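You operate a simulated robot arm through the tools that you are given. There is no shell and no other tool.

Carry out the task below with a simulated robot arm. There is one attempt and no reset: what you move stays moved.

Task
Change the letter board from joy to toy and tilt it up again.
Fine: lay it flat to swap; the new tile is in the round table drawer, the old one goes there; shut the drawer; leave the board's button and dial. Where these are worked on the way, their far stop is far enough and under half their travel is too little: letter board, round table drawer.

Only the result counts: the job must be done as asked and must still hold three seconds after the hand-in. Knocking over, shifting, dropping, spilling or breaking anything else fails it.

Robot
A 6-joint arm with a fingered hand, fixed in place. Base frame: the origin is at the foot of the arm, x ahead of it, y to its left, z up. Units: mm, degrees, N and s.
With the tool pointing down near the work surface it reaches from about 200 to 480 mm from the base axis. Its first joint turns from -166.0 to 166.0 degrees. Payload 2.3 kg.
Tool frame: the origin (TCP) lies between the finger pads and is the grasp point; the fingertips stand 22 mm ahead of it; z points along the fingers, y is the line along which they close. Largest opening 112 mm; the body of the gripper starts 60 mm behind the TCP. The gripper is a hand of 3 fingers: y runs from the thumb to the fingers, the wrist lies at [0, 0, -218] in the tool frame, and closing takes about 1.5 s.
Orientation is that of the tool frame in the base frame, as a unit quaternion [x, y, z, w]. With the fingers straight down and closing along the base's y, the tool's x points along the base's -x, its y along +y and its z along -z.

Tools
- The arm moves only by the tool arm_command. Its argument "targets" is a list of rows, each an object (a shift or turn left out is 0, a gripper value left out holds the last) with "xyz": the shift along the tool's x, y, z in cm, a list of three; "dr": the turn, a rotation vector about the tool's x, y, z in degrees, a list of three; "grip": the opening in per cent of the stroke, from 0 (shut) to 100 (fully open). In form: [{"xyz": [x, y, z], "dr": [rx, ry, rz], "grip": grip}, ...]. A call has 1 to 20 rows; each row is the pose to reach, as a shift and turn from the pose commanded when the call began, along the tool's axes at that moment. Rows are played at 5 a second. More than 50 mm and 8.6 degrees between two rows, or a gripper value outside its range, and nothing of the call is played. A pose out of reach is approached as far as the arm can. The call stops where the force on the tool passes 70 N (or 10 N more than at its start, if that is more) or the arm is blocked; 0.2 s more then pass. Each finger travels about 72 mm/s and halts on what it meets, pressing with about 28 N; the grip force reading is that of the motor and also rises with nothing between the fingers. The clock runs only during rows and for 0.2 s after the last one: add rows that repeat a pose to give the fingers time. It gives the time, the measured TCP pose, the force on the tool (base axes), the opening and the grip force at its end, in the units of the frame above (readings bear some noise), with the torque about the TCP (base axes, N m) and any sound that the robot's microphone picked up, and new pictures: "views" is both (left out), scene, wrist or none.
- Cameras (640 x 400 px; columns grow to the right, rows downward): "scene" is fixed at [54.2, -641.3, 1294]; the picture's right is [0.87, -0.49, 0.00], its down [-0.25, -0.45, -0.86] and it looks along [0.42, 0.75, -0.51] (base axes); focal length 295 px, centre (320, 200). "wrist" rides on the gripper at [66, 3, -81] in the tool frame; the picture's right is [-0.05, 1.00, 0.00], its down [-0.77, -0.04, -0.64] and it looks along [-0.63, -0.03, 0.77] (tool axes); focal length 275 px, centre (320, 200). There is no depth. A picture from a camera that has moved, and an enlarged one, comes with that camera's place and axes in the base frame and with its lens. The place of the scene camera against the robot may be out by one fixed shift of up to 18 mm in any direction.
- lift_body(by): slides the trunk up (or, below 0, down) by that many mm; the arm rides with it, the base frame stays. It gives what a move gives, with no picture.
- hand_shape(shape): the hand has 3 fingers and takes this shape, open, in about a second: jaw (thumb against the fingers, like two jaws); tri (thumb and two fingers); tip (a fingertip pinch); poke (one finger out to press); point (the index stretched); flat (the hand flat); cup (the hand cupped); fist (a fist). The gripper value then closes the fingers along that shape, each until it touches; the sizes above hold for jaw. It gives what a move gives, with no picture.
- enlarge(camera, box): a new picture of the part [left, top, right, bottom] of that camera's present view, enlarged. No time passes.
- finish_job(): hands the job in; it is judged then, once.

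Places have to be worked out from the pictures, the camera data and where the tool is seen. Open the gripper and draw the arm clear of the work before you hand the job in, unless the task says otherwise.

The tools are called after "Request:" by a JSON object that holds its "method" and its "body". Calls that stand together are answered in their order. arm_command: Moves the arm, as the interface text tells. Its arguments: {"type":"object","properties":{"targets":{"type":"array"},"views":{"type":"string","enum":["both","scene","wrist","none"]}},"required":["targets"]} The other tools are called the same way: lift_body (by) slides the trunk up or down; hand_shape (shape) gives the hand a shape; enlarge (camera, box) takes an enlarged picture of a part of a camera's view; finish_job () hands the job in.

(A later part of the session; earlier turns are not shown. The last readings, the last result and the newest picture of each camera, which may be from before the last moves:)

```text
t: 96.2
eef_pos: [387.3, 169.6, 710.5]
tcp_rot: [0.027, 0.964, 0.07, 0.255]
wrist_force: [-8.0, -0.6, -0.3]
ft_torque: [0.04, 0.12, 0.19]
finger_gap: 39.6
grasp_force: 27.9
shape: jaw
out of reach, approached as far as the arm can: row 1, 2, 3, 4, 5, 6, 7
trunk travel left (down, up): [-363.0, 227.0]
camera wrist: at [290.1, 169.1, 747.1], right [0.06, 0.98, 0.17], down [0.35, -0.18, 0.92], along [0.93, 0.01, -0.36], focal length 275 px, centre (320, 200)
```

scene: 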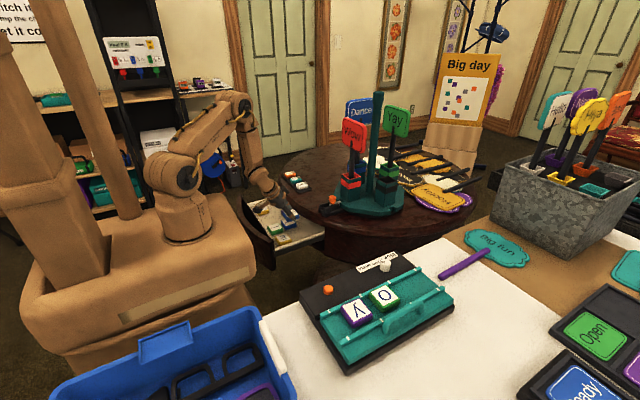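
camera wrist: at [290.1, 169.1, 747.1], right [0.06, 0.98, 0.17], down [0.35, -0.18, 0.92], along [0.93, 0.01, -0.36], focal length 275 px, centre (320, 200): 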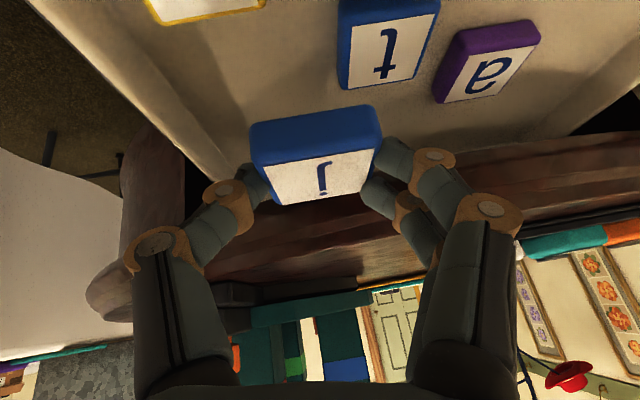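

The low pose was outside the arm's inner limit: the hand drifted and is touching the rim lightly (8 N). I'll back off toward the robot and slightly up straight away.

Request:
{"method": "arm_command", "body": {"targets": [{"xyz": [0.4, 0.05, -0.8], "grip": 10}, {"xyz": [0.5, 0.1, -1.6], "grip": 10}, {"xyz": [0.5, 0.1, -2.4], "grip": 10}], "views": "wrist"}}

```text
t: 97.0
eef_pos: [370.1, 177.1, 730.3]
tcp_rot: [0.024, 0.963, 0.081, 0.256]
wrist_force: [0.0, 0.2, -0.2]
ft_torque: [-0.02, 0.01, 0.02]
finger_gap: 39.5
grasp_force: 28.5
shape: jaw
out of reach, approached as far as the arm can: row 1, 2, 3
trunk travel left (down, up): [-363.0, 227.0]
camera wrist: at [273.6, 175.4, 768.2], right [0.05, 0.98, 0.19], down [0.35, -0.2, 0.92], along [0.93, 0.02, -0.35], focal length 275 px, centre (320, 200)
```

wrist: 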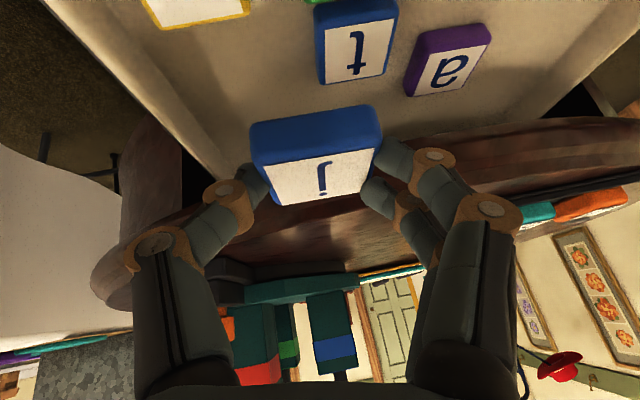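

Contact is released and j is still held. The arm is too folded at this trunk height, so I'll raise the trunk 100 mm. That puts the shoulder further from the work.

Request:
{"method": "lift_body", "body": {"by": 100}}

```text
t: 98.3
eef_pos: [370.7, 176.1, 831.7]
tcp_rot: [0.025, 0.963, 0.081, 0.255]
wrist_force: [-0.6, 1.0, -0.7]
ft_torque: [0.06, 0.0, -0.01]
finger_gap: 39.3
grasp_force: 28.1
shape: jaw
trunk travel left (down, up): [-463.0, 127.0]
```

With the shoulder higher there is room. I'll descend first, then shift toward y≈128, ending just above the drawer.

Request:
{"method": "arm_command", "body": {"targets": [{"xyz": [1.46, -0.51, 2.57], "grip": 10}, {"xyz": [2.92, -1.01, 5.14], "grip": 10}, {"xyz": [4.29, -2.5, 7.56], "grip": 10}, {"xyz": [4.96, -4.32, 9.16], "grip": 10}, {"xyz": [5.38, -6.05, 10.33], "grip": 10}, {"xyz": [5.81, -7.04, 11.29], "grip": 10}, {"xyz": [5.81, -7.04, 11.29], "grip": 10}], "views": "both"}}

```text
t: 100.0
eef_pos: [390.0, 177.0, 696.7]
tcp_rot: [0.029, 0.964, 0.063, 0.256]
wrist_force: [-18.0, -0.8, 1.8]
ft_torque: [0.02, 0.14, 0.45]
finger_gap: 39.7
grasp_force: 28.1
shape: jaw
out of reach, approached as far as the arm can: row 1, 2, 3, 4, 5, 6, 7
trunk travel left (down, up): [-463.0, 127.0]
camera wrist: at [293.4, 178.3, 734.1], right [0.06, 0.98, 0.16], down [0.35, -0.17, 0.92], along [0.93, 0.0, -0.36], focal length 275 px, centre (320, 200)
```

scene: 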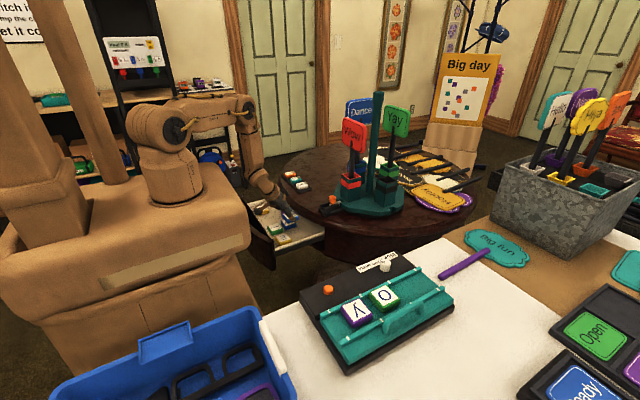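
wrist: 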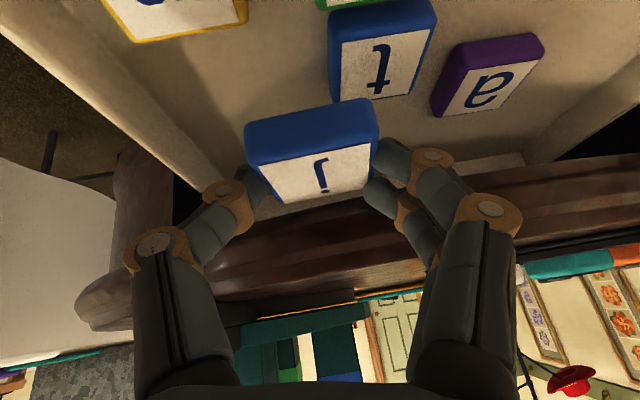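

Same drift, with 18 N against the rim. The limit is in the wrist bend, so a lower trunk is the right choice, as it was when I gripped t. I'll back off now.

Request:
{"method": "arm_command", "body": {"targets": [{"xyz": [0.5, 0.0, -0.8], "grip": 10}, {"xyz": [0.8, 0.0, -1.8], "grip": 10}, {"xyz": [0.8, 0.0, -3.0], "grip": 10}, {"xyz": [0.8, 0.0, -4.5], "grip": 10}, {"xyz": [0.8, 0.0, -6.0], "grip": 10}], "views": "wrist"}}

```text
t: 101.2
eef_pos: [358.8, 194.1, 744.3]
tcp_rot: [0.027, 0.963, 0.073, 0.256]
wrist_force: [-0.3, 0.8, -0.3]
ft_torque: [0.02, 0.0, 0.02]
finger_gap: 39.4
grasp_force: 28.0
shape: jaw
out of reach, approached as far as the arm can: row 1, 2, 3, 4, 5
trunk travel left (down, up): [-463.0, 127.0]
camera wrist: at [261.4, 193.0, 781.7], right [0.06, 0.98, 0.18], down [0.35, -0.19, 0.92], along [0.93, 0.01, -0.35], focal length 275 px, centre (320, 200)
```

wrist: 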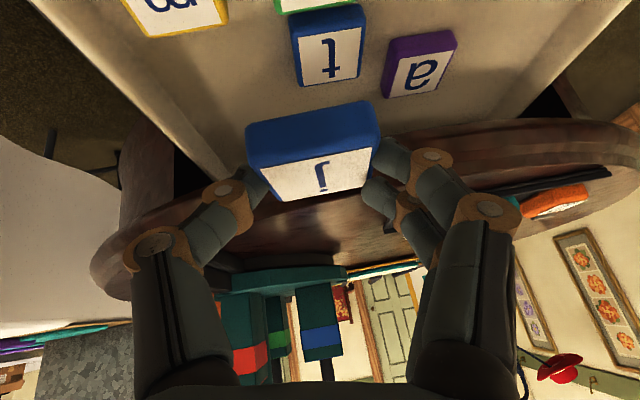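

Free again. I'll work the trunk down to about -200 in stages, raising the hand each time so the tile stays well above the drawer.

Request:
{"method": "arm_command", "body": {"targets": [{"xyz": [-1.3, 0.4, -2.28], "grip": 10}, {"xyz": [-2.6, 0.8, -4.57], "grip": 10}, {"xyz": [-3.9, 1.24, -6.85], "grip": 10}, {"xyz": [-5.2, 1.6, -9.1], "grip": 10}, {"xyz": [-5.2, 1.6, -9.1], "grip": 10}], "views": "none"}}

Request:
{"method": "lift_body", "body": {"by": -100}}

```text
t: 102.3
eef_pos: [359.2, 192.9, 850.1]
tcp_rot: [0.026, 0.963, 0.08, 0.256]
wrist_force: [-0.2, -0.7, -1.6]
ft_torque: [0.03, 0.01, -0.02]
finger_gap: 39.4
grasp_force: 28.1
shape: jaw
trunk travel left (down, up): [-463.0, 127.0]
```

```text
t: 103.7
eef_pos: [359.9, 192.7, 748.9]
tcp_rot: [0.025, 0.963, 0.081, 0.257]
wrist_force: [0.4, -0.1, -0.6]
ft_torque: [0.01, 0.03, 0.0]
finger_gap: 39.8
grasp_force: 28.4
shape: jaw
trunk travel left (down, up): [-363.0, 227.0]
```

Trunk is at 0 and the tile is at z≈740. I'll repeat: hand up 100, then trunk down 100.

Request:
{"method": "arm_command", "body": {"targets": [{"xyz": [-1.3, 0.4, -2.28], "grip": 10}, {"xyz": [-2.6, 0.8, -4.57], "grip": 10}, {"xyz": [-3.9, 1.24, -6.85], "grip": 10}, {"xyz": [-5.0, 1.55, -8.8], "grip": 10}, {"xyz": [-5.0, 1.55, -8.8], "grip": 10}], "views": "none"}}

Request:
{"method": "lift_body", "body": {"by": -100}}

```text
t: 104.9
eef_pos: [359.6, 189.0, 851.8]
tcp_rot: [0.026, 0.963, 0.08, 0.257]
wrist_force: [-0.5, 1.3, 0.0]
ft_torque: [0.01, -0.03, -0.01]
finger_gap: 39.2
grasp_force: 28.4
shape: jaw
trunk travel left (down, up): [-363.0, 227.0]
```

```text
t: 106.2
eef_pos: [358.8, 189.2, 751.4]
tcp_rot: [0.026, 0.963, 0.08, 0.256]
wrist_force: [0.0, -0.9, 0.0]
ft_torque: [-0.01, -0.04, 0.0]
finger_gap: 39.3
grasp_force: 27.7
shape: jaw
trunk travel left (down, up): [-263.0, 327.0]
```

One more stage down.

Request:
{"method": "arm_command", "body": {"targets": [{"xyz": [-1.3, 0.4, -2.28], "grip": 10}, {"xyz": [-2.6, 0.8, -4.57], "grip": 10}, {"xyz": [-3.9, 1.24, -6.85], "grip": 10}, {"xyz": [-4.6, 1.45, -8.1], "grip": 10}, {"xyz": [-4.6, 1.45, -8.1], "grip": 10}], "views": "none"}}

Request:
{"method": "lift_body", "body": {"by": -100}}

Request:
{"method": "enlarge", "body": {"camera": "scene", "box": [130, 100, 370, 280]}}

```text
t: 107.4
eef_pos: [357.3, 186.6, 847.2]
tcp_rot: [0.025, 0.963, 0.081, 0.256]
wrist_force: [0.2, -0.3, -0.2]
ft_torque: [-0.01, 0.03, 0.0]
finger_gap: 33.4
grasp_force: 28.0
shape: jaw
trunk travel left (down, up): [-263.0, 327.0]
```

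```text
t: 108.7
eef_pos: [356.6, 185.5, 747.0]
tcp_rot: [0.026, 0.963, 0.08, 0.257]
wrist_force: [0.1, 0.2, -0.1]
ft_torque: [0.02, -0.01, -0.02]
finger_gap: 33.2
grasp_force: 27.7
shape: jaw
trunk travel left (down, up): [-163.0, 427.0]
```

```text
2.22 times, centred on (250, 190) of scene
camera zoom: at [54.2, -641.3, 1294.0], right [0.87, -0.49, 0.0], down [-0.25, -0.45, -0.86], along [0.42, 0.75, -0.51], focal length 656 px, centre (476, 222)
```

zoom: 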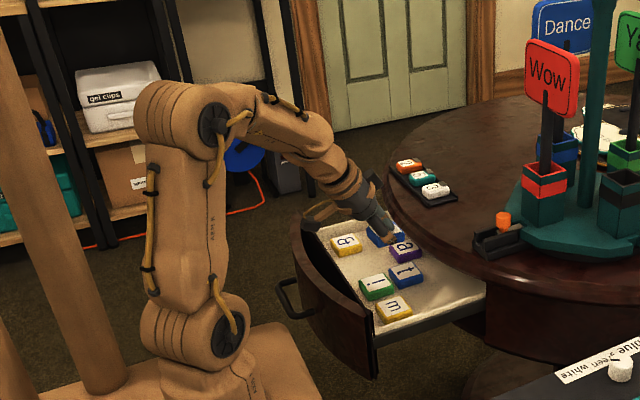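

The finger gap dropped from 39 to 33 mm, so the grip on j may have shifted. I'll check the wrist view right away.

Request:
{"method": "enlarge", "body": {"camera": "wrist", "box": [0, 0, 640, 400]}}

Request:
{"method": "enlarge", "body": {"camera": "wrist", "box": [160, 60, 480, 260]}}

```text
1.00 times, centred on (320, 200) of wrist (not enlarged: the box is as wide or as high as the picture)
camera zoom: at [260.0, 184.2, 784.0], right [0.05, 0.98, 0.19], down [0.35, -0.19, 0.92], along [0.93, 0.02, -0.35], focal length 275 px, centre (320, 200)
```

zoom: 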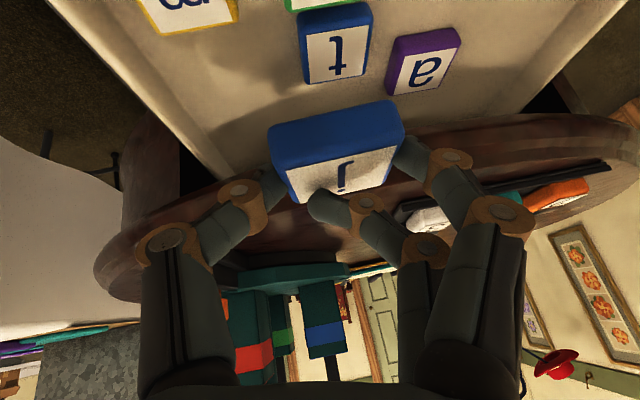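

```text
2.00 times, centred on (320, 160) of wrist
camera zoom: at [260.0, 184.2, 784.0], right [0.05, 0.98, 0.19], down [0.35, -0.19, 0.92], along [0.93, 0.02, -0.35], focal length 551 px, centre (320, 280)
```

zoom: 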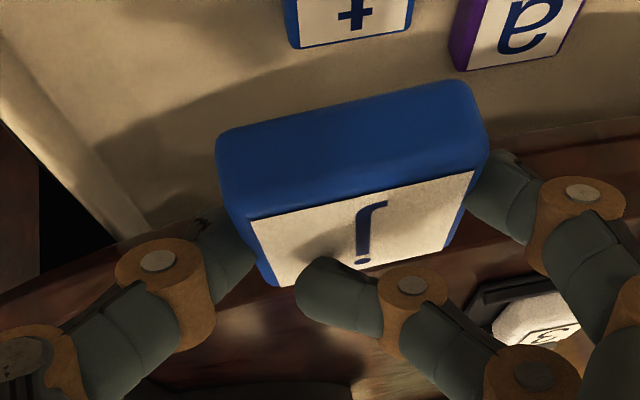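

One finger slid over the top, but thumb and index still hold j. I'll take it gently toward the empty spot at the left of the drawer now.

Request:
{"method": "arm_command", "body": {"targets": [{"xyz": [0.29, -2.34, 0.54], "grip": 10}, {"xyz": [0.82, -4.76, 1.51], "grip": 10}, {"xyz": [0.54, -6.59, 3.06], "grip": 10}, {"xyz": [0.29, -7.38, 4.45], "grip": 10}, {"xyz": [0.29, -7.38, 4.45], "grip": 10}], "views": "wrist"}}

```text
t: 109.9
eef_pos: [378.1, 118.9, 696.2]
tcp_rot: [0.025, 0.963, 0.08, 0.256]
wrist_force: [-0.4, 0.2, -0.4]
ft_torque: [0.0, 0.02, -0.02]
finger_gap: 33.2
grasp_force: 28.0
shape: jaw
trunk travel left (down, up): [-163.0, 427.0]
camera wrist: at [280.0, 117.1, 732.5], right [0.05, 0.98, 0.19], down [0.35, -0.19, 0.92], along [0.93, 0.02, -0.35], focal length 275 px, centre (320, 200)
```

wrist: 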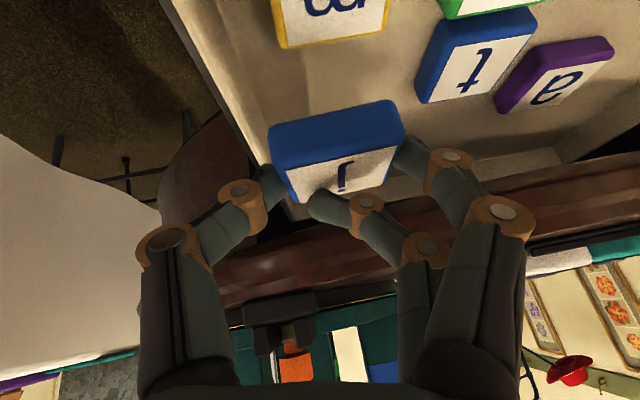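

Over the spot. I'll zoom in to check clearance between the thumb, the drawer's side wall and the t tile before lowering.

Request:
{"method": "enlarge", "body": {"camera": "wrist", "box": [140, 0, 540, 250]}}

```text
1.60 times, centred on (340, 125) of wrist
camera zoom: at [280.0, 117.1, 732.5], right [0.05, 0.98, 0.19], down [0.35, -0.19, 0.92], along [0.93, 0.02, -0.35], focal length 440 px, centre (288, 320)
```

zoom: 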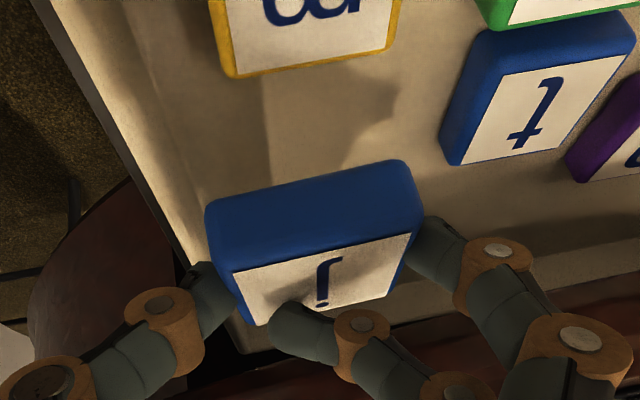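

The inner wall is at y≈95 and there is room. I'll lower j in with its centre aimed at about [408,145], stopping a few mm above the floor.

Request:
{"method": "arm_command", "body": {"targets": [{"xyz": [0.03, 0.13, 1.0], "grip": 10}, {"xyz": [0.04, 0.2, 1.87], "grip": 10}, {"xyz": [0.06, 0.26, 2.8], "grip": 10}, {"xyz": [0.07, 0.3, 3.75], "grip": 10}, {"xyz": [0.09, 0.42, 4.7], "grip": 10}, {"xyz": [0.09, 0.5, 5.5], "grip": 10}, {"xyz": [0.09, 0.55, 6.2], "grip": 10}, {"xyz": [0.09, 0.55, 6.2], "grip": 10}], "views": "wrist"}}

Request:
{"method": "enlarge", "body": {"camera": "wrist", "box": [140, 20, 540, 270]}}

```text
t: 111.7
eef_pos: [408.0, 133.9, 643.6]
tcp_rot: [0.025, 0.963, 0.081, 0.257]
wrist_force: [-0.4, 0.1, -0.8]
ft_torque: [0.01, -0.01, 0.0]
finger_gap: 33.3
grasp_force: 28.3
shape: jaw
trunk travel left (down, up): [-163.0, 427.0]
camera wrist: at [310.3, 132.0, 680.1], right [0.05, 0.98, 0.19], down [0.35, -0.19, 0.92], along [0.93, 0.02, -0.35], focal length 275 px, centre (320, 200)
```

wrist: 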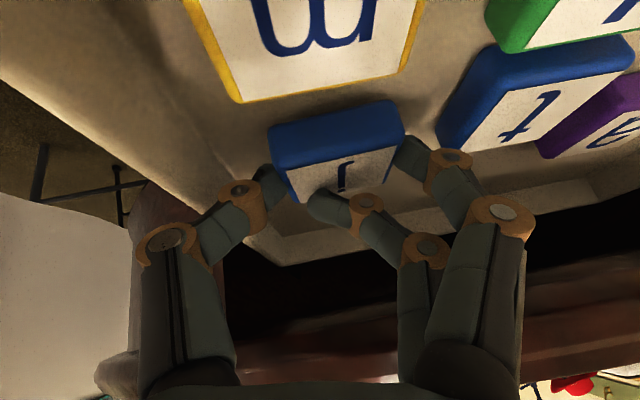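

```text
1.60 times, centred on (340, 145) of wrist
camera zoom: at [310.3, 132.0, 680.1], right [0.05, 0.98, 0.19], down [0.35, -0.19, 0.92], along [0.93, 0.02, -0.35], focal length 440 px, centre (288, 288)
```

zoom: 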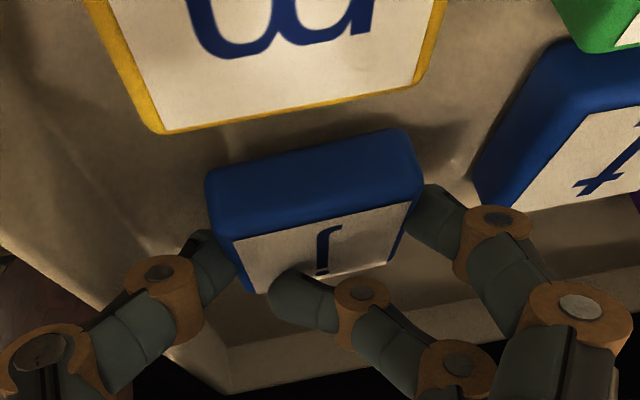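

j is in the gap between the wall and t. I'll lower it the last few millimetres until it touches.

Request:
{"method": "arm_command", "body": {"targets": [{"xyz": [-0.1, 0.03, 0.25], "grip": 10}, {"xyz": [0.0, 0.0, 0.55], "grip": 10}, {"xyz": [0.0, 0.0, 0.8], "grip": 10}, {"xyz": [0.0, 0.0, 0.8], "grip": 10}], "views": "none"}}

```text
t: 112.7
eef_pos: [409.5, 135.3, 637.4]
tcp_rot: [0.025, 0.962, 0.081, 0.258]
wrist_force: [0.1, 1.2, 17.1]
ft_torque: [-0.28, 0.01, -0.05]
finger_gap: 33.3
grasp_force: 28.0
shape: jaw
trunk travel left (down, up): [-163.0, 427.0]
```

The tile is on the floor (17 N). I'll ease off, open while shifting slightly away from the wall, and withdraw.

Request:
{"method": "arm_command", "body": {"targets": [{"xyz": [0, 0, -0.1], "grip": 40}, {"xyz": [0, 0.2, -0.1], "grip": 50}, {"xyz": [0, 0.4, -0.1], "grip": 58}, {"xyz": [0, 0.5, -0.1], "grip": 62}, {"xyz": [0, 0.5, -0.1], "grip": 62}, {"xyz": [0, 0.5, -0.1], "grip": 62}], "views": "wrist"}}

Request:
{"method": "enlarge", "body": {"camera": "wrist", "box": [140, 20, 540, 270]}}

```text
t: 114.1
eef_pos: [409.9, 142.5, 638.0]
tcp_rot: [0.024, 0.963, 0.08, 0.257]
wrist_force: [-0.8, 17.6, 10.4]
ft_torque: [-0.53, 0.08, -0.16]
finger_gap: 58.0
grasp_force: 0.0
shape: jaw
trunk travel left (down, up): [-163.0, 427.0]
camera wrist: at [312.0, 140.4, 674.5], right [0.05, 0.98, 0.19], down [0.35, -0.19, 0.92], along [0.94, 0.02, -0.35], focal length 275 px, centre (320, 200)
```

wrist: 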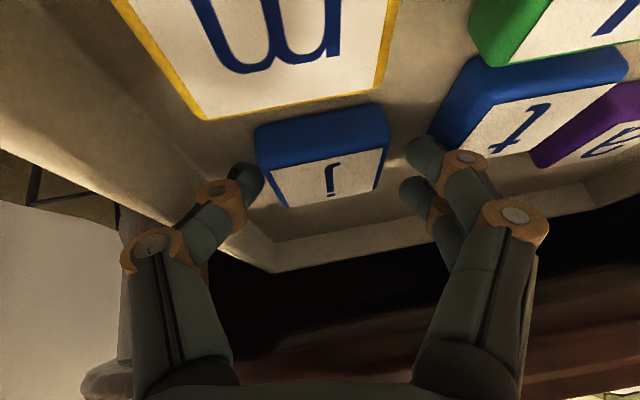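

```text
1.60 times, centred on (340, 145) of wrist
camera zoom: at [312.0, 140.4, 674.5], right [0.05, 0.98, 0.19], down [0.35, -0.19, 0.92], along [0.94, 0.02, -0.35], focal length 440 px, centre (288, 288)
```

zoom: 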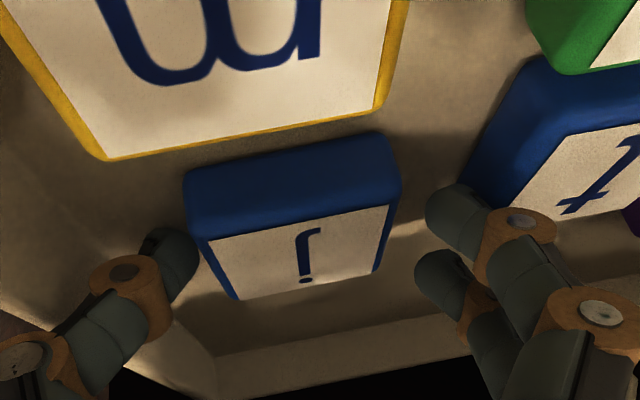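

j lies flat in the drawer. The thumb is just touching the side wall, so I'll narrow the opening a touch and lift straight out.

Request:
{"method": "arm_command", "body": {"targets": [{"xyz": [0, 0, -0.3], "grip": 52}, {"xyz": [0, 0, -0.8], "grip": 52}, {"xyz": [-0.2, 0.1, -2.0], "grip": 52}, {"xyz": [-0.5, 0.1, -4.0], "grip": 52}, {"xyz": [-0.5, 0.1, -6.5], "grip": 52}, {"xyz": [-0.5, 0.1, -9.0], "grip": 52}, {"xyz": [-0.5, 0.1, -9.0], "grip": 52}], "views": "both"}}

```text
t: 115.7
eef_pos: [370.7, 128.8, 718.7]
tcp_rot: [0.025, 0.963, 0.081, 0.256]
wrist_force: [0.2, 0.3, -1.0]
ft_torque: [0.0, 0.0, 0.01]
finger_gap: 58.4
grasp_force: 0.1
shape: jaw
trunk travel left (down, up): [-163.0, 427.0]
camera wrist: at [273.1, 126.2, 756.5], right [0.05, 0.98, 0.19], down [0.35, -0.19, 0.92], along [0.93, 0.02, -0.35], focal length 275 px, centre (320, 200)
```

scene: 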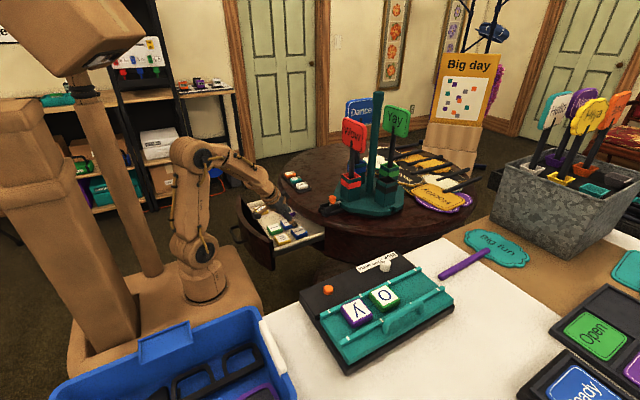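
wrist: 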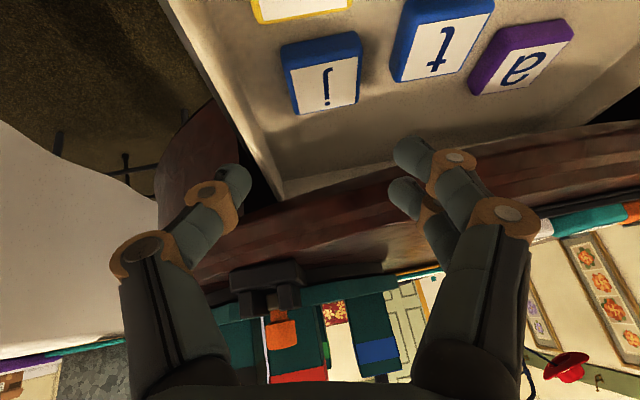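

j is safely in the drawer. Next is t: I'll shift over to a pregrasp above it with the same tilted orientation and measure.

Request:
{"method": "arm_command", "body": {"targets": [{"xyz": [0.5, 2.0, 0.8], "grip": 52}, {"xyz": [1.0, 4.0, 1.7], "grip": 52}, {"xyz": [1.5, 6.0, 2.7], "grip": 52}, {"xyz": [2.1, 7.29, 3.6], "grip": 52}, {"xyz": [2.1, 7.29, 3.6], "grip": 52}], "views": "wrist"}}

Request:
{"method": "enlarge", "body": {"camera": "wrist", "box": [160, 0, 480, 200]}}

```text
t: 116.9
eef_pos: [370.2, 208.0, 688.1]
tcp_rot: [0.025, 0.963, 0.081, 0.257]
wrist_force: [-0.1, 0.3, -0.5]
ft_torque: [-0.01, 0.04, -0.02]
finger_gap: 58.2
grasp_force: 0.1
shape: jaw
trunk travel left (down, up): [-163.0, 427.0]
camera wrist: at [272.9, 206.4, 725.0], right [0.05, 0.98, 0.19], down [0.35, -0.19, 0.92], along [0.93, 0.02, -0.35], focal length 275 px, centre (320, 200)
```

wrist: 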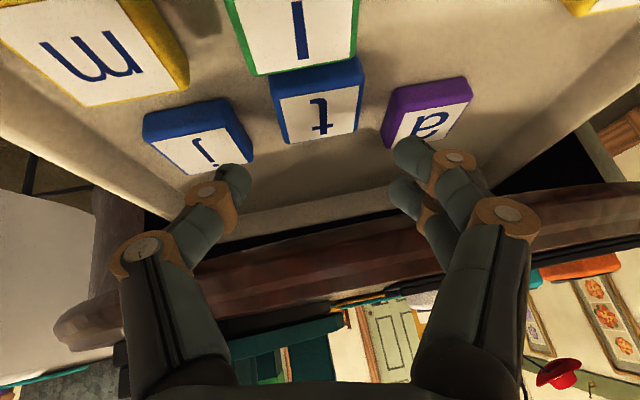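

```text
2.00 times, centred on (320, 100) of wrist
camera zoom: at [272.9, 206.4, 725.0], right [0.05, 0.98, 0.19], down [0.35, -0.19, 0.92], along [0.93, 0.02, -0.35], focal length 551 px, centre (320, 400)
```

zoom: 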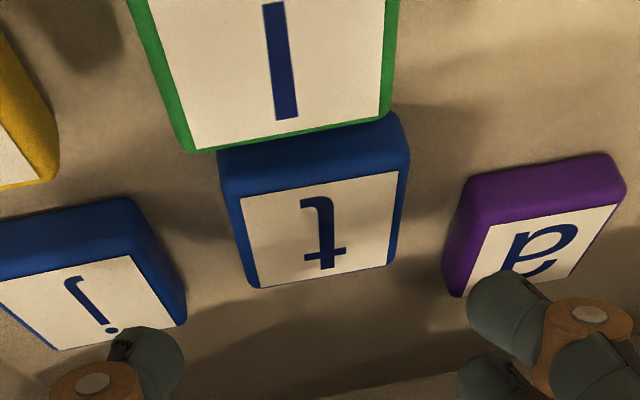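

t is centred between the digits (offset <1 mm) with clearance to j and a. Advancing most of the way.

Request:
{"method": "arm_command", "body": {"targets": [{"xyz": [0.1, 0.05, 1.5], "grip": 52}, {"xyz": [0.2, 0.05, 3.0], "grip": 52}, {"xyz": [0.2, 0.05, 4.2], "grip": 52}, {"xyz": [0.2, 0.05, 4.9], "grip": 52}, {"xyz": [0.2, 0.05, 4.9], "grip": 52}], "views": "wrist"}}

Request:
{"method": "enlarge", "body": {"camera": "wrist", "box": [160, 60, 480, 260]}}

```text
t: 118.1
eef_pos: [392.4, 213.5, 646.8]
tcp_rot: [0.026, 0.962, 0.082, 0.259]
wrist_force: [0.2, -3.4, 46.5]
ft_torque: [-0.03, 5.14, 0.26]
finger_gap: 58.1
grasp_force: 0.0
shape: jaw
trunk travel left (down, up): [-163.0, 427.0]
camera wrist: at [293.9, 211.9, 684.6], right [0.05, 0.98, 0.2], down [0.35, -0.2, 0.92], along [0.94, 0.02, -0.35], focal length 275 px, centre (320, 200)
```

wrist: 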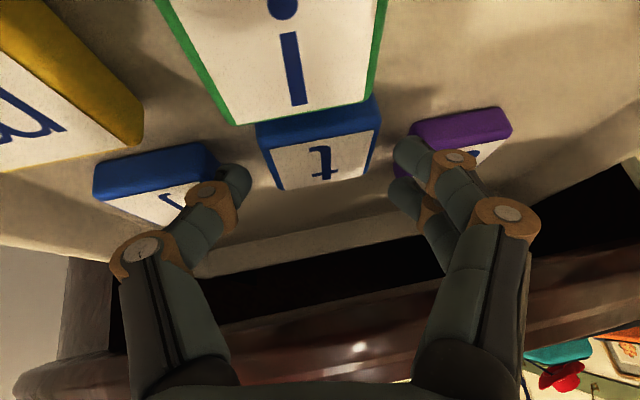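

```text
2.00 times, centred on (320, 160) of wrist
camera zoom: at [293.9, 211.9, 684.6], right [0.05, 0.98, 0.2], down [0.35, -0.2, 0.92], along [0.94, 0.02, -0.35], focal length 551 px, centre (320, 280)
```

zoom: 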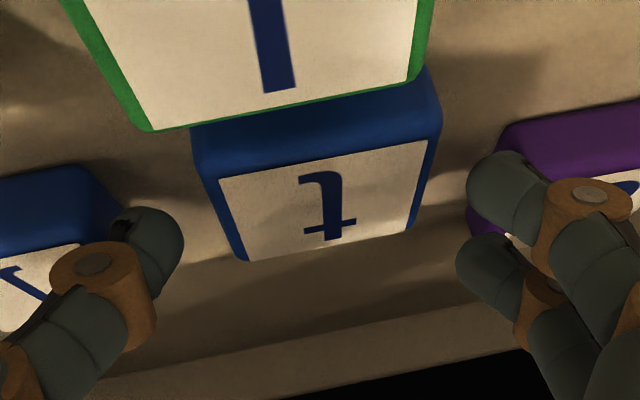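

46 N with a large pitching torque: the camera housing has come down on the drawer's front panel. I'll back straight out. I need a smaller tilt here, like the 20° that worked before.

Request:
{"method": "arm_command", "body": {"targets": [{"xyz": [-0.1, 0, -0.8], "grip": 52}, {"xyz": [-0.3, 0, -2.0], "grip": 52}, {"xyz": [-0.5, 0, -4.0], "grip": 52}, {"xyz": [-0.5, 0, -6.0], "grip": 52}, {"xyz": [-0.5, 0, -6.0], "grip": 52}], "views": "both"}}

Request:
{"method": "enlarge", "body": {"camera": "scene", "box": [200, 170, 360, 270]}}

```text
t: 119.3
eef_pos: [366.2, 205.1, 699.5]
tcp_rot: [0.024, 0.963, 0.081, 0.256]
wrist_force: [-0.4, 0.2, 0.6]
ft_torque: [-0.02, -0.01, 0.03]
finger_gap: 58.2
grasp_force: 0.1
shape: jaw
trunk travel left (down, up): [-163.0, 427.0]
camera wrist: at [268.9, 203.4, 735.8], right [0.05, 0.98, 0.19], down [0.35, -0.19, 0.92], along [0.93, 0.02, -0.35], focal length 275 px, centre (320, 200)
```

scene: 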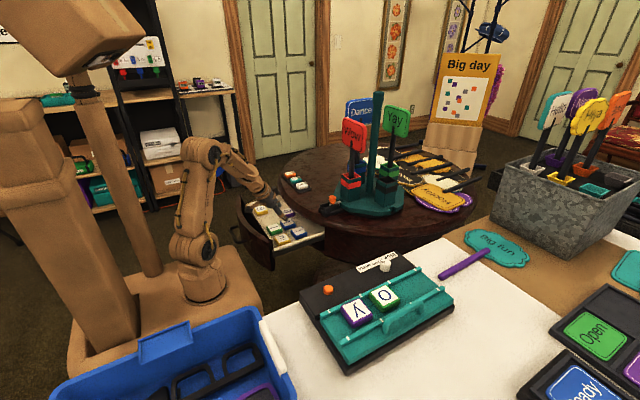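
wrist: 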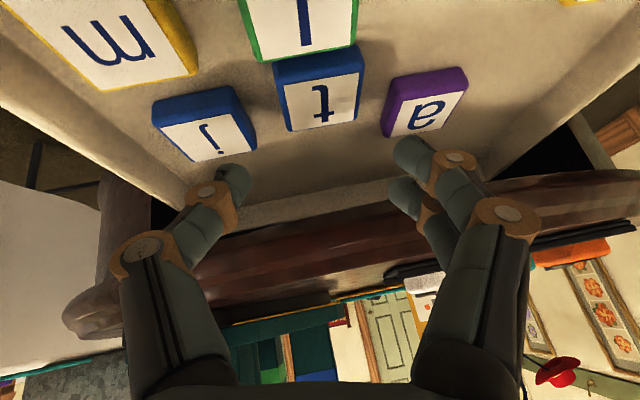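

```text
4.00 times, centred on (280, 220) of scene
camera zoom: at [54.2, -641.3, 1294.0], right [0.87, -0.49, 0.0], down [-0.25, -0.45, -0.86], along [0.42, 0.75, -0.51], focal length 1181 px, centre (480, 120)
```

zoom: 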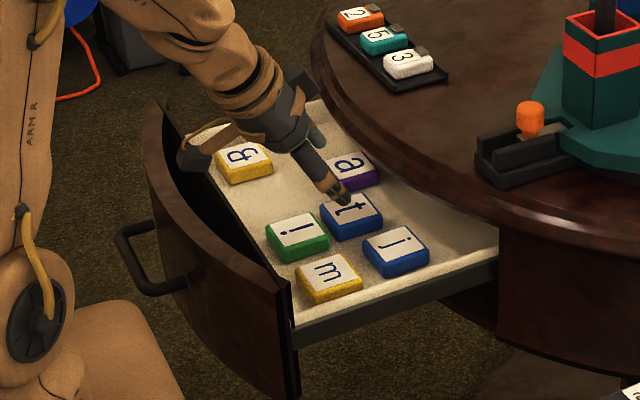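

The drawer and tiles are fine. I'll reduce the tilt to 20°, keeping the same sideways inclination, above t.

Request:
{"method": "arm_command", "body": {"targets": [{"xyz": [-0.1, 0.1, 0.3], "dr": [-0.2, 4.85, -0.13], "grip": 52}, {"xyz": [-0.27, 0.21, 0.6], "dr": [-0.41, 9.7, -0.26], "grip": 52}, {"xyz": [-0.27, 0.21, 0.89], "dr": [-0.41, 9.7, -0.26], "grip": 52}], "views": "wrist"}}

Request:
{"method": "enlarge", "body": {"camera": "wrist", "box": [160, 20, 480, 220]}}

```text
t: 120.1
eef_pos: [374.2, 208.6, 693.0]
tcp_rot: [0.015, 0.981, 0.085, 0.174]
wrist_force: [0.1, -0.6, 0.1]
ft_torque: [0.01, 0.05, 0.01]
finger_gap: 58.3
grasp_force: 0.0
shape: jaw
trunk travel left (down, up): [-163.0, 427.0]
camera wrist: at [284.4, 203.8, 745.8], right [0.04, 0.98, 0.19], down [0.51, -0.18, 0.84], along [0.86, 0.06, -0.5], focal length 275 px, centre (320, 200)
```

wrist: 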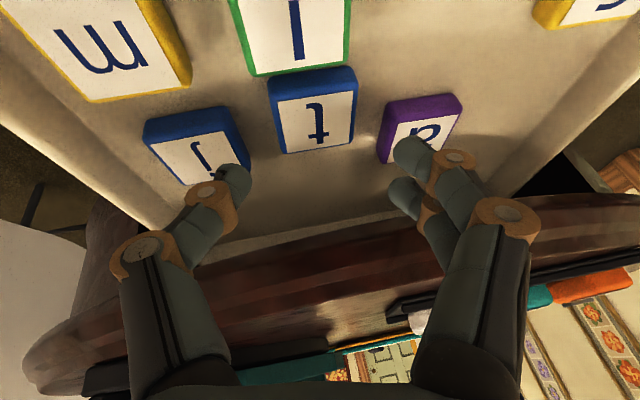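

```text
2.00 times, centred on (320, 120) of wrist
camera zoom: at [284.4, 203.8, 745.8], right [0.04, 0.98, 0.19], down [0.51, -0.18, 0.84], along [0.86, 0.06, -0.5], focal length 551 px, centre (320, 360)
```

zoom: 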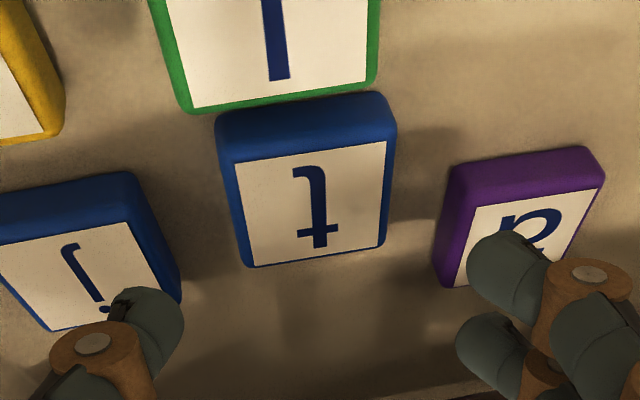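

t is well placed between thumb and fingers. Advancing in stages and watching the force this time.

Request:
{"method": "arm_command", "body": {"targets": [{"xyz": [0.1, -0.05, 1.0], "grip": 52}, {"xyz": [0.15, -0.1, 2.0], "grip": 52}, {"xyz": [0.15, -0.1, 3.0], "grip": 52}, {"xyz": [0.15, -0.1, 3.0], "grip": 52}], "views": "none"}}

Request:
{"method": "arm_command", "body": {"targets": [{"xyz": [0, 0, 0.5], "grip": 52}, {"xyz": [0, 0, 1.0], "grip": 52}, {"xyz": [0, 0, 1.4], "grip": 52}, {"xyz": [0, 0, 1.4], "grip": 52}], "views": "wrist"}}

Request:
{"method": "enlarge", "body": {"camera": "wrist", "box": [160, 60, 480, 260]}}

```text
t: 121.1
eef_pos: [382.3, 213.0, 664.4]
tcp_rot: [0.015, 0.981, 0.086, 0.175]
wrist_force: [0.5, 0.0, -0.9]
ft_torque: [0.01, 0.01, 0.01]
finger_gap: 58.5
grasp_force: 0.1
shape: jaw
trunk travel left (down, up): [-163.0, 427.0]
```

```text
t: 122.1
eef_pos: [387.4, 213.3, 652.8]
tcp_rot: [0.015, 0.981, 0.085, 0.175]
wrist_force: [0.3, -0.6, 0.0]
ft_torque: [0.01, 0.0, 0.0]
finger_gap: 58.3
grasp_force: 0.1
shape: jaw
trunk travel left (down, up): [-163.0, 427.0]
camera wrist: at [297.7, 209.0, 705.2], right [0.04, 0.98, 0.19], down [0.5, -0.18, 0.84], along [0.86, 0.06, -0.5], focal length 275 px, centre (320, 200)
```

wrist: 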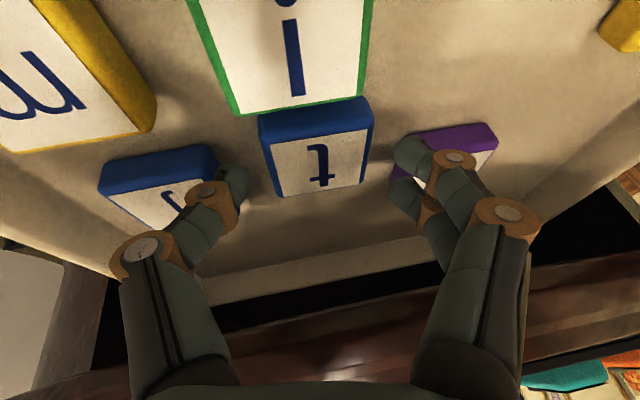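

```text
2.00 times, centred on (320, 160) of wrist
camera zoom: at [297.7, 209.0, 705.2], right [0.04, 0.98, 0.19], down [0.5, -0.18, 0.84], along [0.86, 0.06, -0.5], focal length 551 px, centre (320, 280)
```

zoom: 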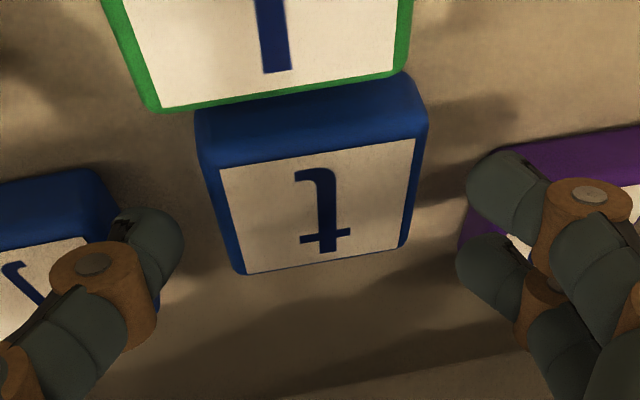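

Centred and clear. I'll continue down until just at floor contact.

Request:
{"method": "arm_command", "body": {"targets": [{"xyz": [0, 0, 0.4], "grip": 52}, {"xyz": [0, 0, 0.8], "grip": 52}, {"xyz": [0, 0, 1.1], "grip": 52}, {"xyz": [0, 0, 1.1], "grip": 52}], "views": "none"}}

```text
t: 123.1
eef_pos: [392.6, 216.8, 640.7]
tcp_rot: [0.015, 0.981, 0.085, 0.175]
wrist_force: [0.4, 0.4, -0.3]
ft_torque: [0.04, 0.0, 0.0]
finger_gap: 58.4
grasp_force: 0.0
shape: jaw
trunk travel left (down, up): [-163.0, 427.0]
```

Request:
{"method": "arm_command", "body": {"targets": [{"xyz": [0, 0, 0.2], "grip": 52}, {"xyz": [0, 0, 0.4], "grip": 52}, {"xyz": [0, 0, 0.4], "grip": 52}], "views": "wrist"}}

Request:
{"method": "enlarge", "body": {"camera": "wrist", "box": [160, 80, 480, 280]}}

```text
t: 123.9
eef_pos: [391.7, 216.1, 637.4]
tcp_rot: [0.015, 0.981, 0.085, 0.176]
wrist_force: [0.3, -0.7, 11.8]
ft_torque: [-0.5, -0.09, 0.01]
finger_gap: 57.9
grasp_force: 0.0
shape: jaw
trunk travel left (down, up): [-163.0, 427.0]
camera wrist: at [302.8, 212.0, 690.7], right [0.04, 0.98, 0.19], down [0.5, -0.18, 0.84], along [0.86, 0.06, -0.5], focal length 275 px, centre (320, 200)
```

wrist: 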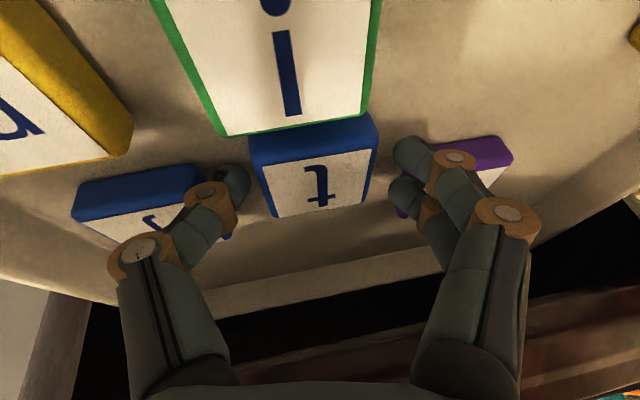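

```text
2.00 times, centred on (320, 180) of wrist
camera zoom: at [302.8, 212.0, 690.7], right [0.04, 0.98, 0.19], down [0.5, -0.18, 0.84], along [0.86, 0.06, -0.5], focal length 551 px, centre (320, 240)
```

zoom: 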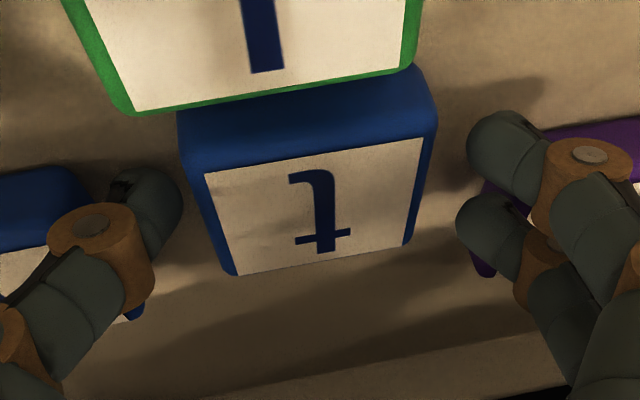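

The thumb is on the floor (12 N). I'll back off 1 mm and close on t, this time to a moderate setpoint so a finger can't slide far over the top.

Request:
{"method": "arm_command", "body": {"targets": [{"xyz": [0, 0, -0.12], "grip": 45}, {"xyz": [0, 0, -0.12], "grip": 36}, {"xyz": [0, 0, -0.12], "grip": 30}, {"xyz": [0, 0, -0.12], "grip": 30}, {"xyz": [0, 0, -0.12], "grip": 30}, {"xyz": [0, 0, -0.12], "grip": 30}], "views": "wrist"}}

Request:
{"method": "enlarge", "body": {"camera": "wrist", "box": [160, 80, 480, 280]}}

```text
t: 125.3
eef_pos: [392.9, 215.5, 637.6]
tcp_rot: [0.015, 0.981, 0.086, 0.175]
wrist_force: [-0.3, 0.2, 2.9]
ft_torque: [0.03, -0.05, 0.03]
finger_gap: 41.1
grasp_force: 27.3
shape: jaw
trunk travel left (down, up): [-163.0, 427.0]
camera wrist: at [303.0, 211.3, 691.1], right [0.04, 0.98, 0.19], down [0.5, -0.18, 0.84], along [0.86, 0.06, -0.5], focal length 275 px, centre (320, 200)
```

wrist: 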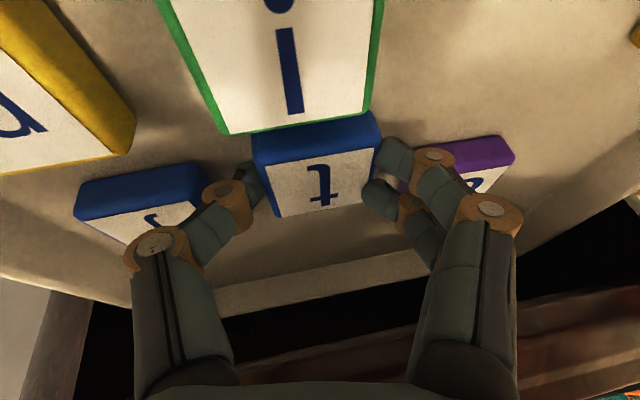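

```text
2.00 times, centred on (320, 180) of wrist
camera zoom: at [303.0, 211.3, 691.1], right [0.04, 0.98, 0.19], down [0.5, -0.18, 0.84], along [0.86, 0.06, -0.5], focal length 551 px, centre (320, 240)
```

zoom: 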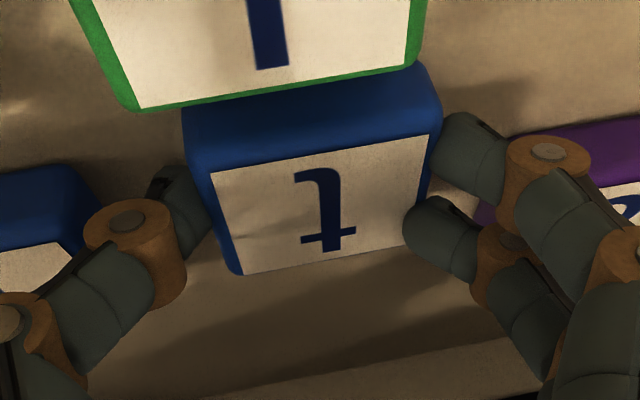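

t is held with all three digits (41 mm). I'll lift it straight up first to clear its neighbour i, then back out along the tool axis.

Request:
{"method": "arm_command", "body": {"targets": [{"xyz": [-0.17, 0.09, -0.46], "grip": 28}, {"xyz": [-0.34, 0.17, -0.93], "grip": 28}, {"xyz": [-0.51, 0.26, -1.39], "grip": 28}, {"xyz": [-0.67, 0.35, -1.85], "grip": 28}, {"xyz": [-0.67, 0.35, -3.4], "grip": 28}, {"xyz": [-0.67, 0.35, -5.5], "grip": 28}, {"xyz": [-0.67, 0.35, -8.0], "grip": 28}, {"xyz": [-0.67, 0.35, -8.0], "grip": 28}], "views": "both"}}

```text
t: 127.1
eef_pos: [369.0, 208.9, 716.4]
tcp_rot: [0.014, 0.981, 0.085, 0.175]
wrist_force: [1.2, -0.6, -0.5]
ft_torque: [0.0, 0.03, 0.0]
finger_gap: 40.5
grasp_force: 28.4
shape: jaw
trunk travel left (down, up): [-163.0, 427.0]
camera wrist: at [279.7, 202.7, 768.2], right [0.04, 0.98, 0.19], down [0.5, -0.18, 0.84], along [0.86, 0.06, -0.5], focal length 275 px, centre (320, 200)
```

scene: 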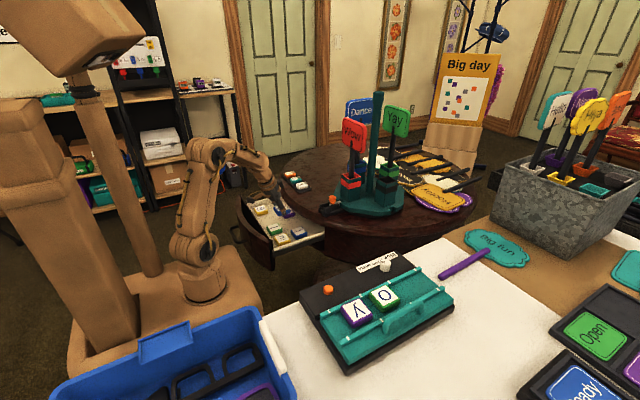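
wrist: 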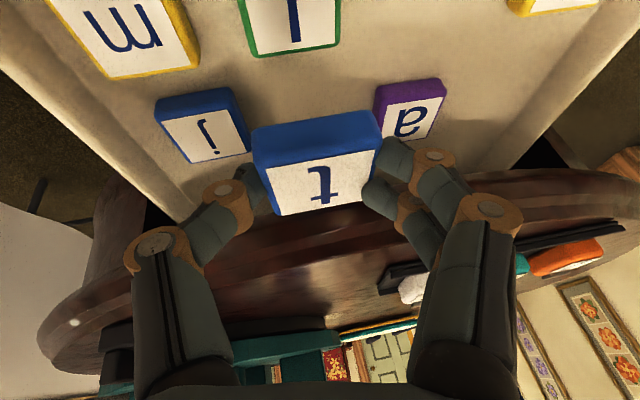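

t is out and held steadily. I'll raise the trunk back to board height.

Request:
{"method": "lift_body", "body": {"by": 100}}

Request:
{"method": "lift_body", "body": {"by": 100}}

Request:
{"method": "enlarge", "body": {"camera": "wrist", "box": [0, 0, 640, 400]}}

Request:
{"method": "enlarge", "body": {"camera": "scene", "box": [120, 60, 440, 260]}}

```text
t: 128.5
eef_pos: [371.1, 208.3, 815.3]
tcp_rot: [0.016, 0.981, 0.084, 0.175]
wrist_force: [-0.4, -0.1, -0.6]
ft_torque: [-0.05, 0.01, 0.01]
finger_gap: 40.6
grasp_force: 28.0
shape: jaw
trunk travel left (down, up): [-263.0, 327.0]
```

```text
t: 129.8
eef_pos: [369.4, 207.7, 915.8]
tcp_rot: [0.015, 0.981, 0.085, 0.175]
wrist_force: [-0.2, -0.2, -0.4]
ft_torque: [-0.02, -0.01, 0.01]
finger_gap: 40.7
grasp_force: 28.5
shape: jaw
trunk travel left (down, up): [-363.0, 227.0]
```

```text
1.00 times, centred on (320, 200) of wrist (not enlarged: the box is as wide or as high as the picture)
camera zoom: at [279.9, 202.8, 967.9], right [0.04, 0.98, 0.19], down [0.5, -0.18, 0.84], along [0.86, 0.06, -0.5], focal length 275 px, centre (320, 200)
```

zoom: 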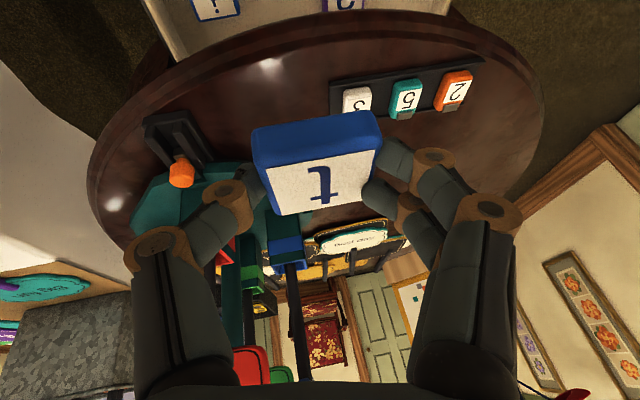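

```text
2.00 times, centred on (280, 160) of scene
camera zoom: at [54.2, -641.3, 1294.0], right [0.87, -0.49, 0.0], down [-0.25, -0.45, -0.86], along [0.42, 0.75, -0.51], focal length 590 px, centre (400, 280)
```

zoom: 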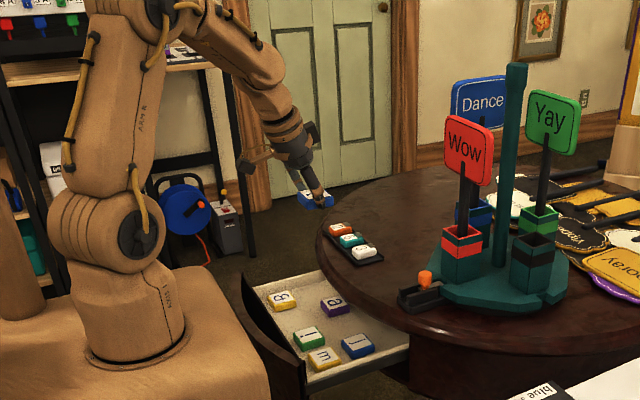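

t is still held firmly. I'll carry it in an arc back to the board, turning the hand -90° so the letter's top points to -y like its neighbours.

Request:
{"method": "arm_command", "body": {"targets": [{"xyz": [-1.51, -2.49, 0.08], "dr": [1.89, -0.98, 5.21], "grip": 28}, {"xyz": [-2.88, -5.07, 0.1], "dr": [3.79, -1.95, 10.41], "grip": 28}, {"xyz": [-4.05, -7.72, 0.03], "dr": [5.68, -2.93, 15.62], "grip": 28}, {"xyz": [-5.05, -10.48, -0.13], "dr": [7.58, -3.9, 20.82], "grip": 28}, {"xyz": [-5.82, -13.24, -0.36], "dr": [9.47, -4.88, 26.03], "grip": 28}, {"xyz": [-6.42, -16.08, -0.68], "dr": [11.37, -5.86, 31.24], "grip": 28}, {"xyz": [-6.81, -18.94, -1.07], "dr": [13.26, -6.83, 36.44], "grip": 28}, {"xyz": [-6.99, -21.8, -1.54], "dr": [15.16, -7.81, 41.65], "grip": 28}, {"xyz": [-7.33, -24.72, -1.96], "dr": [17.05, -8.78, 46.85], "grip": 28}, {"xyz": [-7.84, -27.72, -2.34], "dr": [18.95, -9.76, 52.06], "grip": 28}, {"xyz": [-8.31, -30.88, -2.76], "dr": [20.84, -10.73, 57.27], "grip": 28}, {"xyz": [-8.72, -34.14, -3.22], "dr": [22.73, -11.71, 62.47], "grip": 28}, {"xyz": [-8.65, -37.65, -3.26], "dr": [24.63, -12.69, 67.68], "grip": 28}, {"xyz": [-8.35, -41.15, -3.49], "dr": [26.52, -13.66, 72.88], "grip": 28}, {"xyz": [-7.73, -44.76, -3.85], "dr": [28.42, -14.64, 78.09], "grip": 28}, {"xyz": [-6.93, -48.37, -4.27], "dr": [30.31, -15.61, 83.3], "grip": 28}, {"xyz": [-6.93, -48.37, -4.27], "dr": [30.31, -15.61, 83.3], "grip": 28}], "views": "both"}}

```text
t: 133.4
eef_pos: [417.6, -279.4, 895.5]
tcp_rot: [0.706, 0.681, -0.062, 0.184]
wrist_force: [-0.4, 0.5, -0.3]
ft_torque: [0.05, 0.02, 0.02]
finger_gap: 40.2
grasp_force: 28.4
shape: jaw
trunk travel left (down, up): [-363.0, 227.0]
camera wrist: at [411.4, -188.9, 947.5], right [0.98, -0.05, 0.19], down [-0.19, -0.51, 0.84], along [0.06, -0.86, -0.5], focal length 275 px, centre (320, 200)
```

scene: 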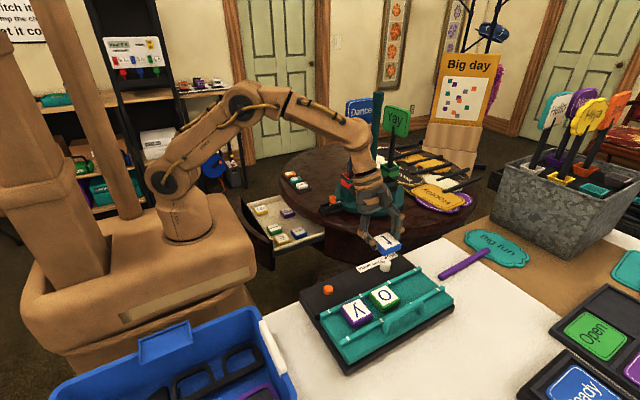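
wrist: 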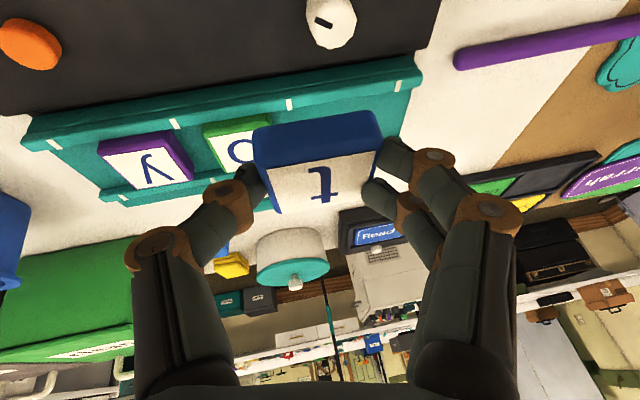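

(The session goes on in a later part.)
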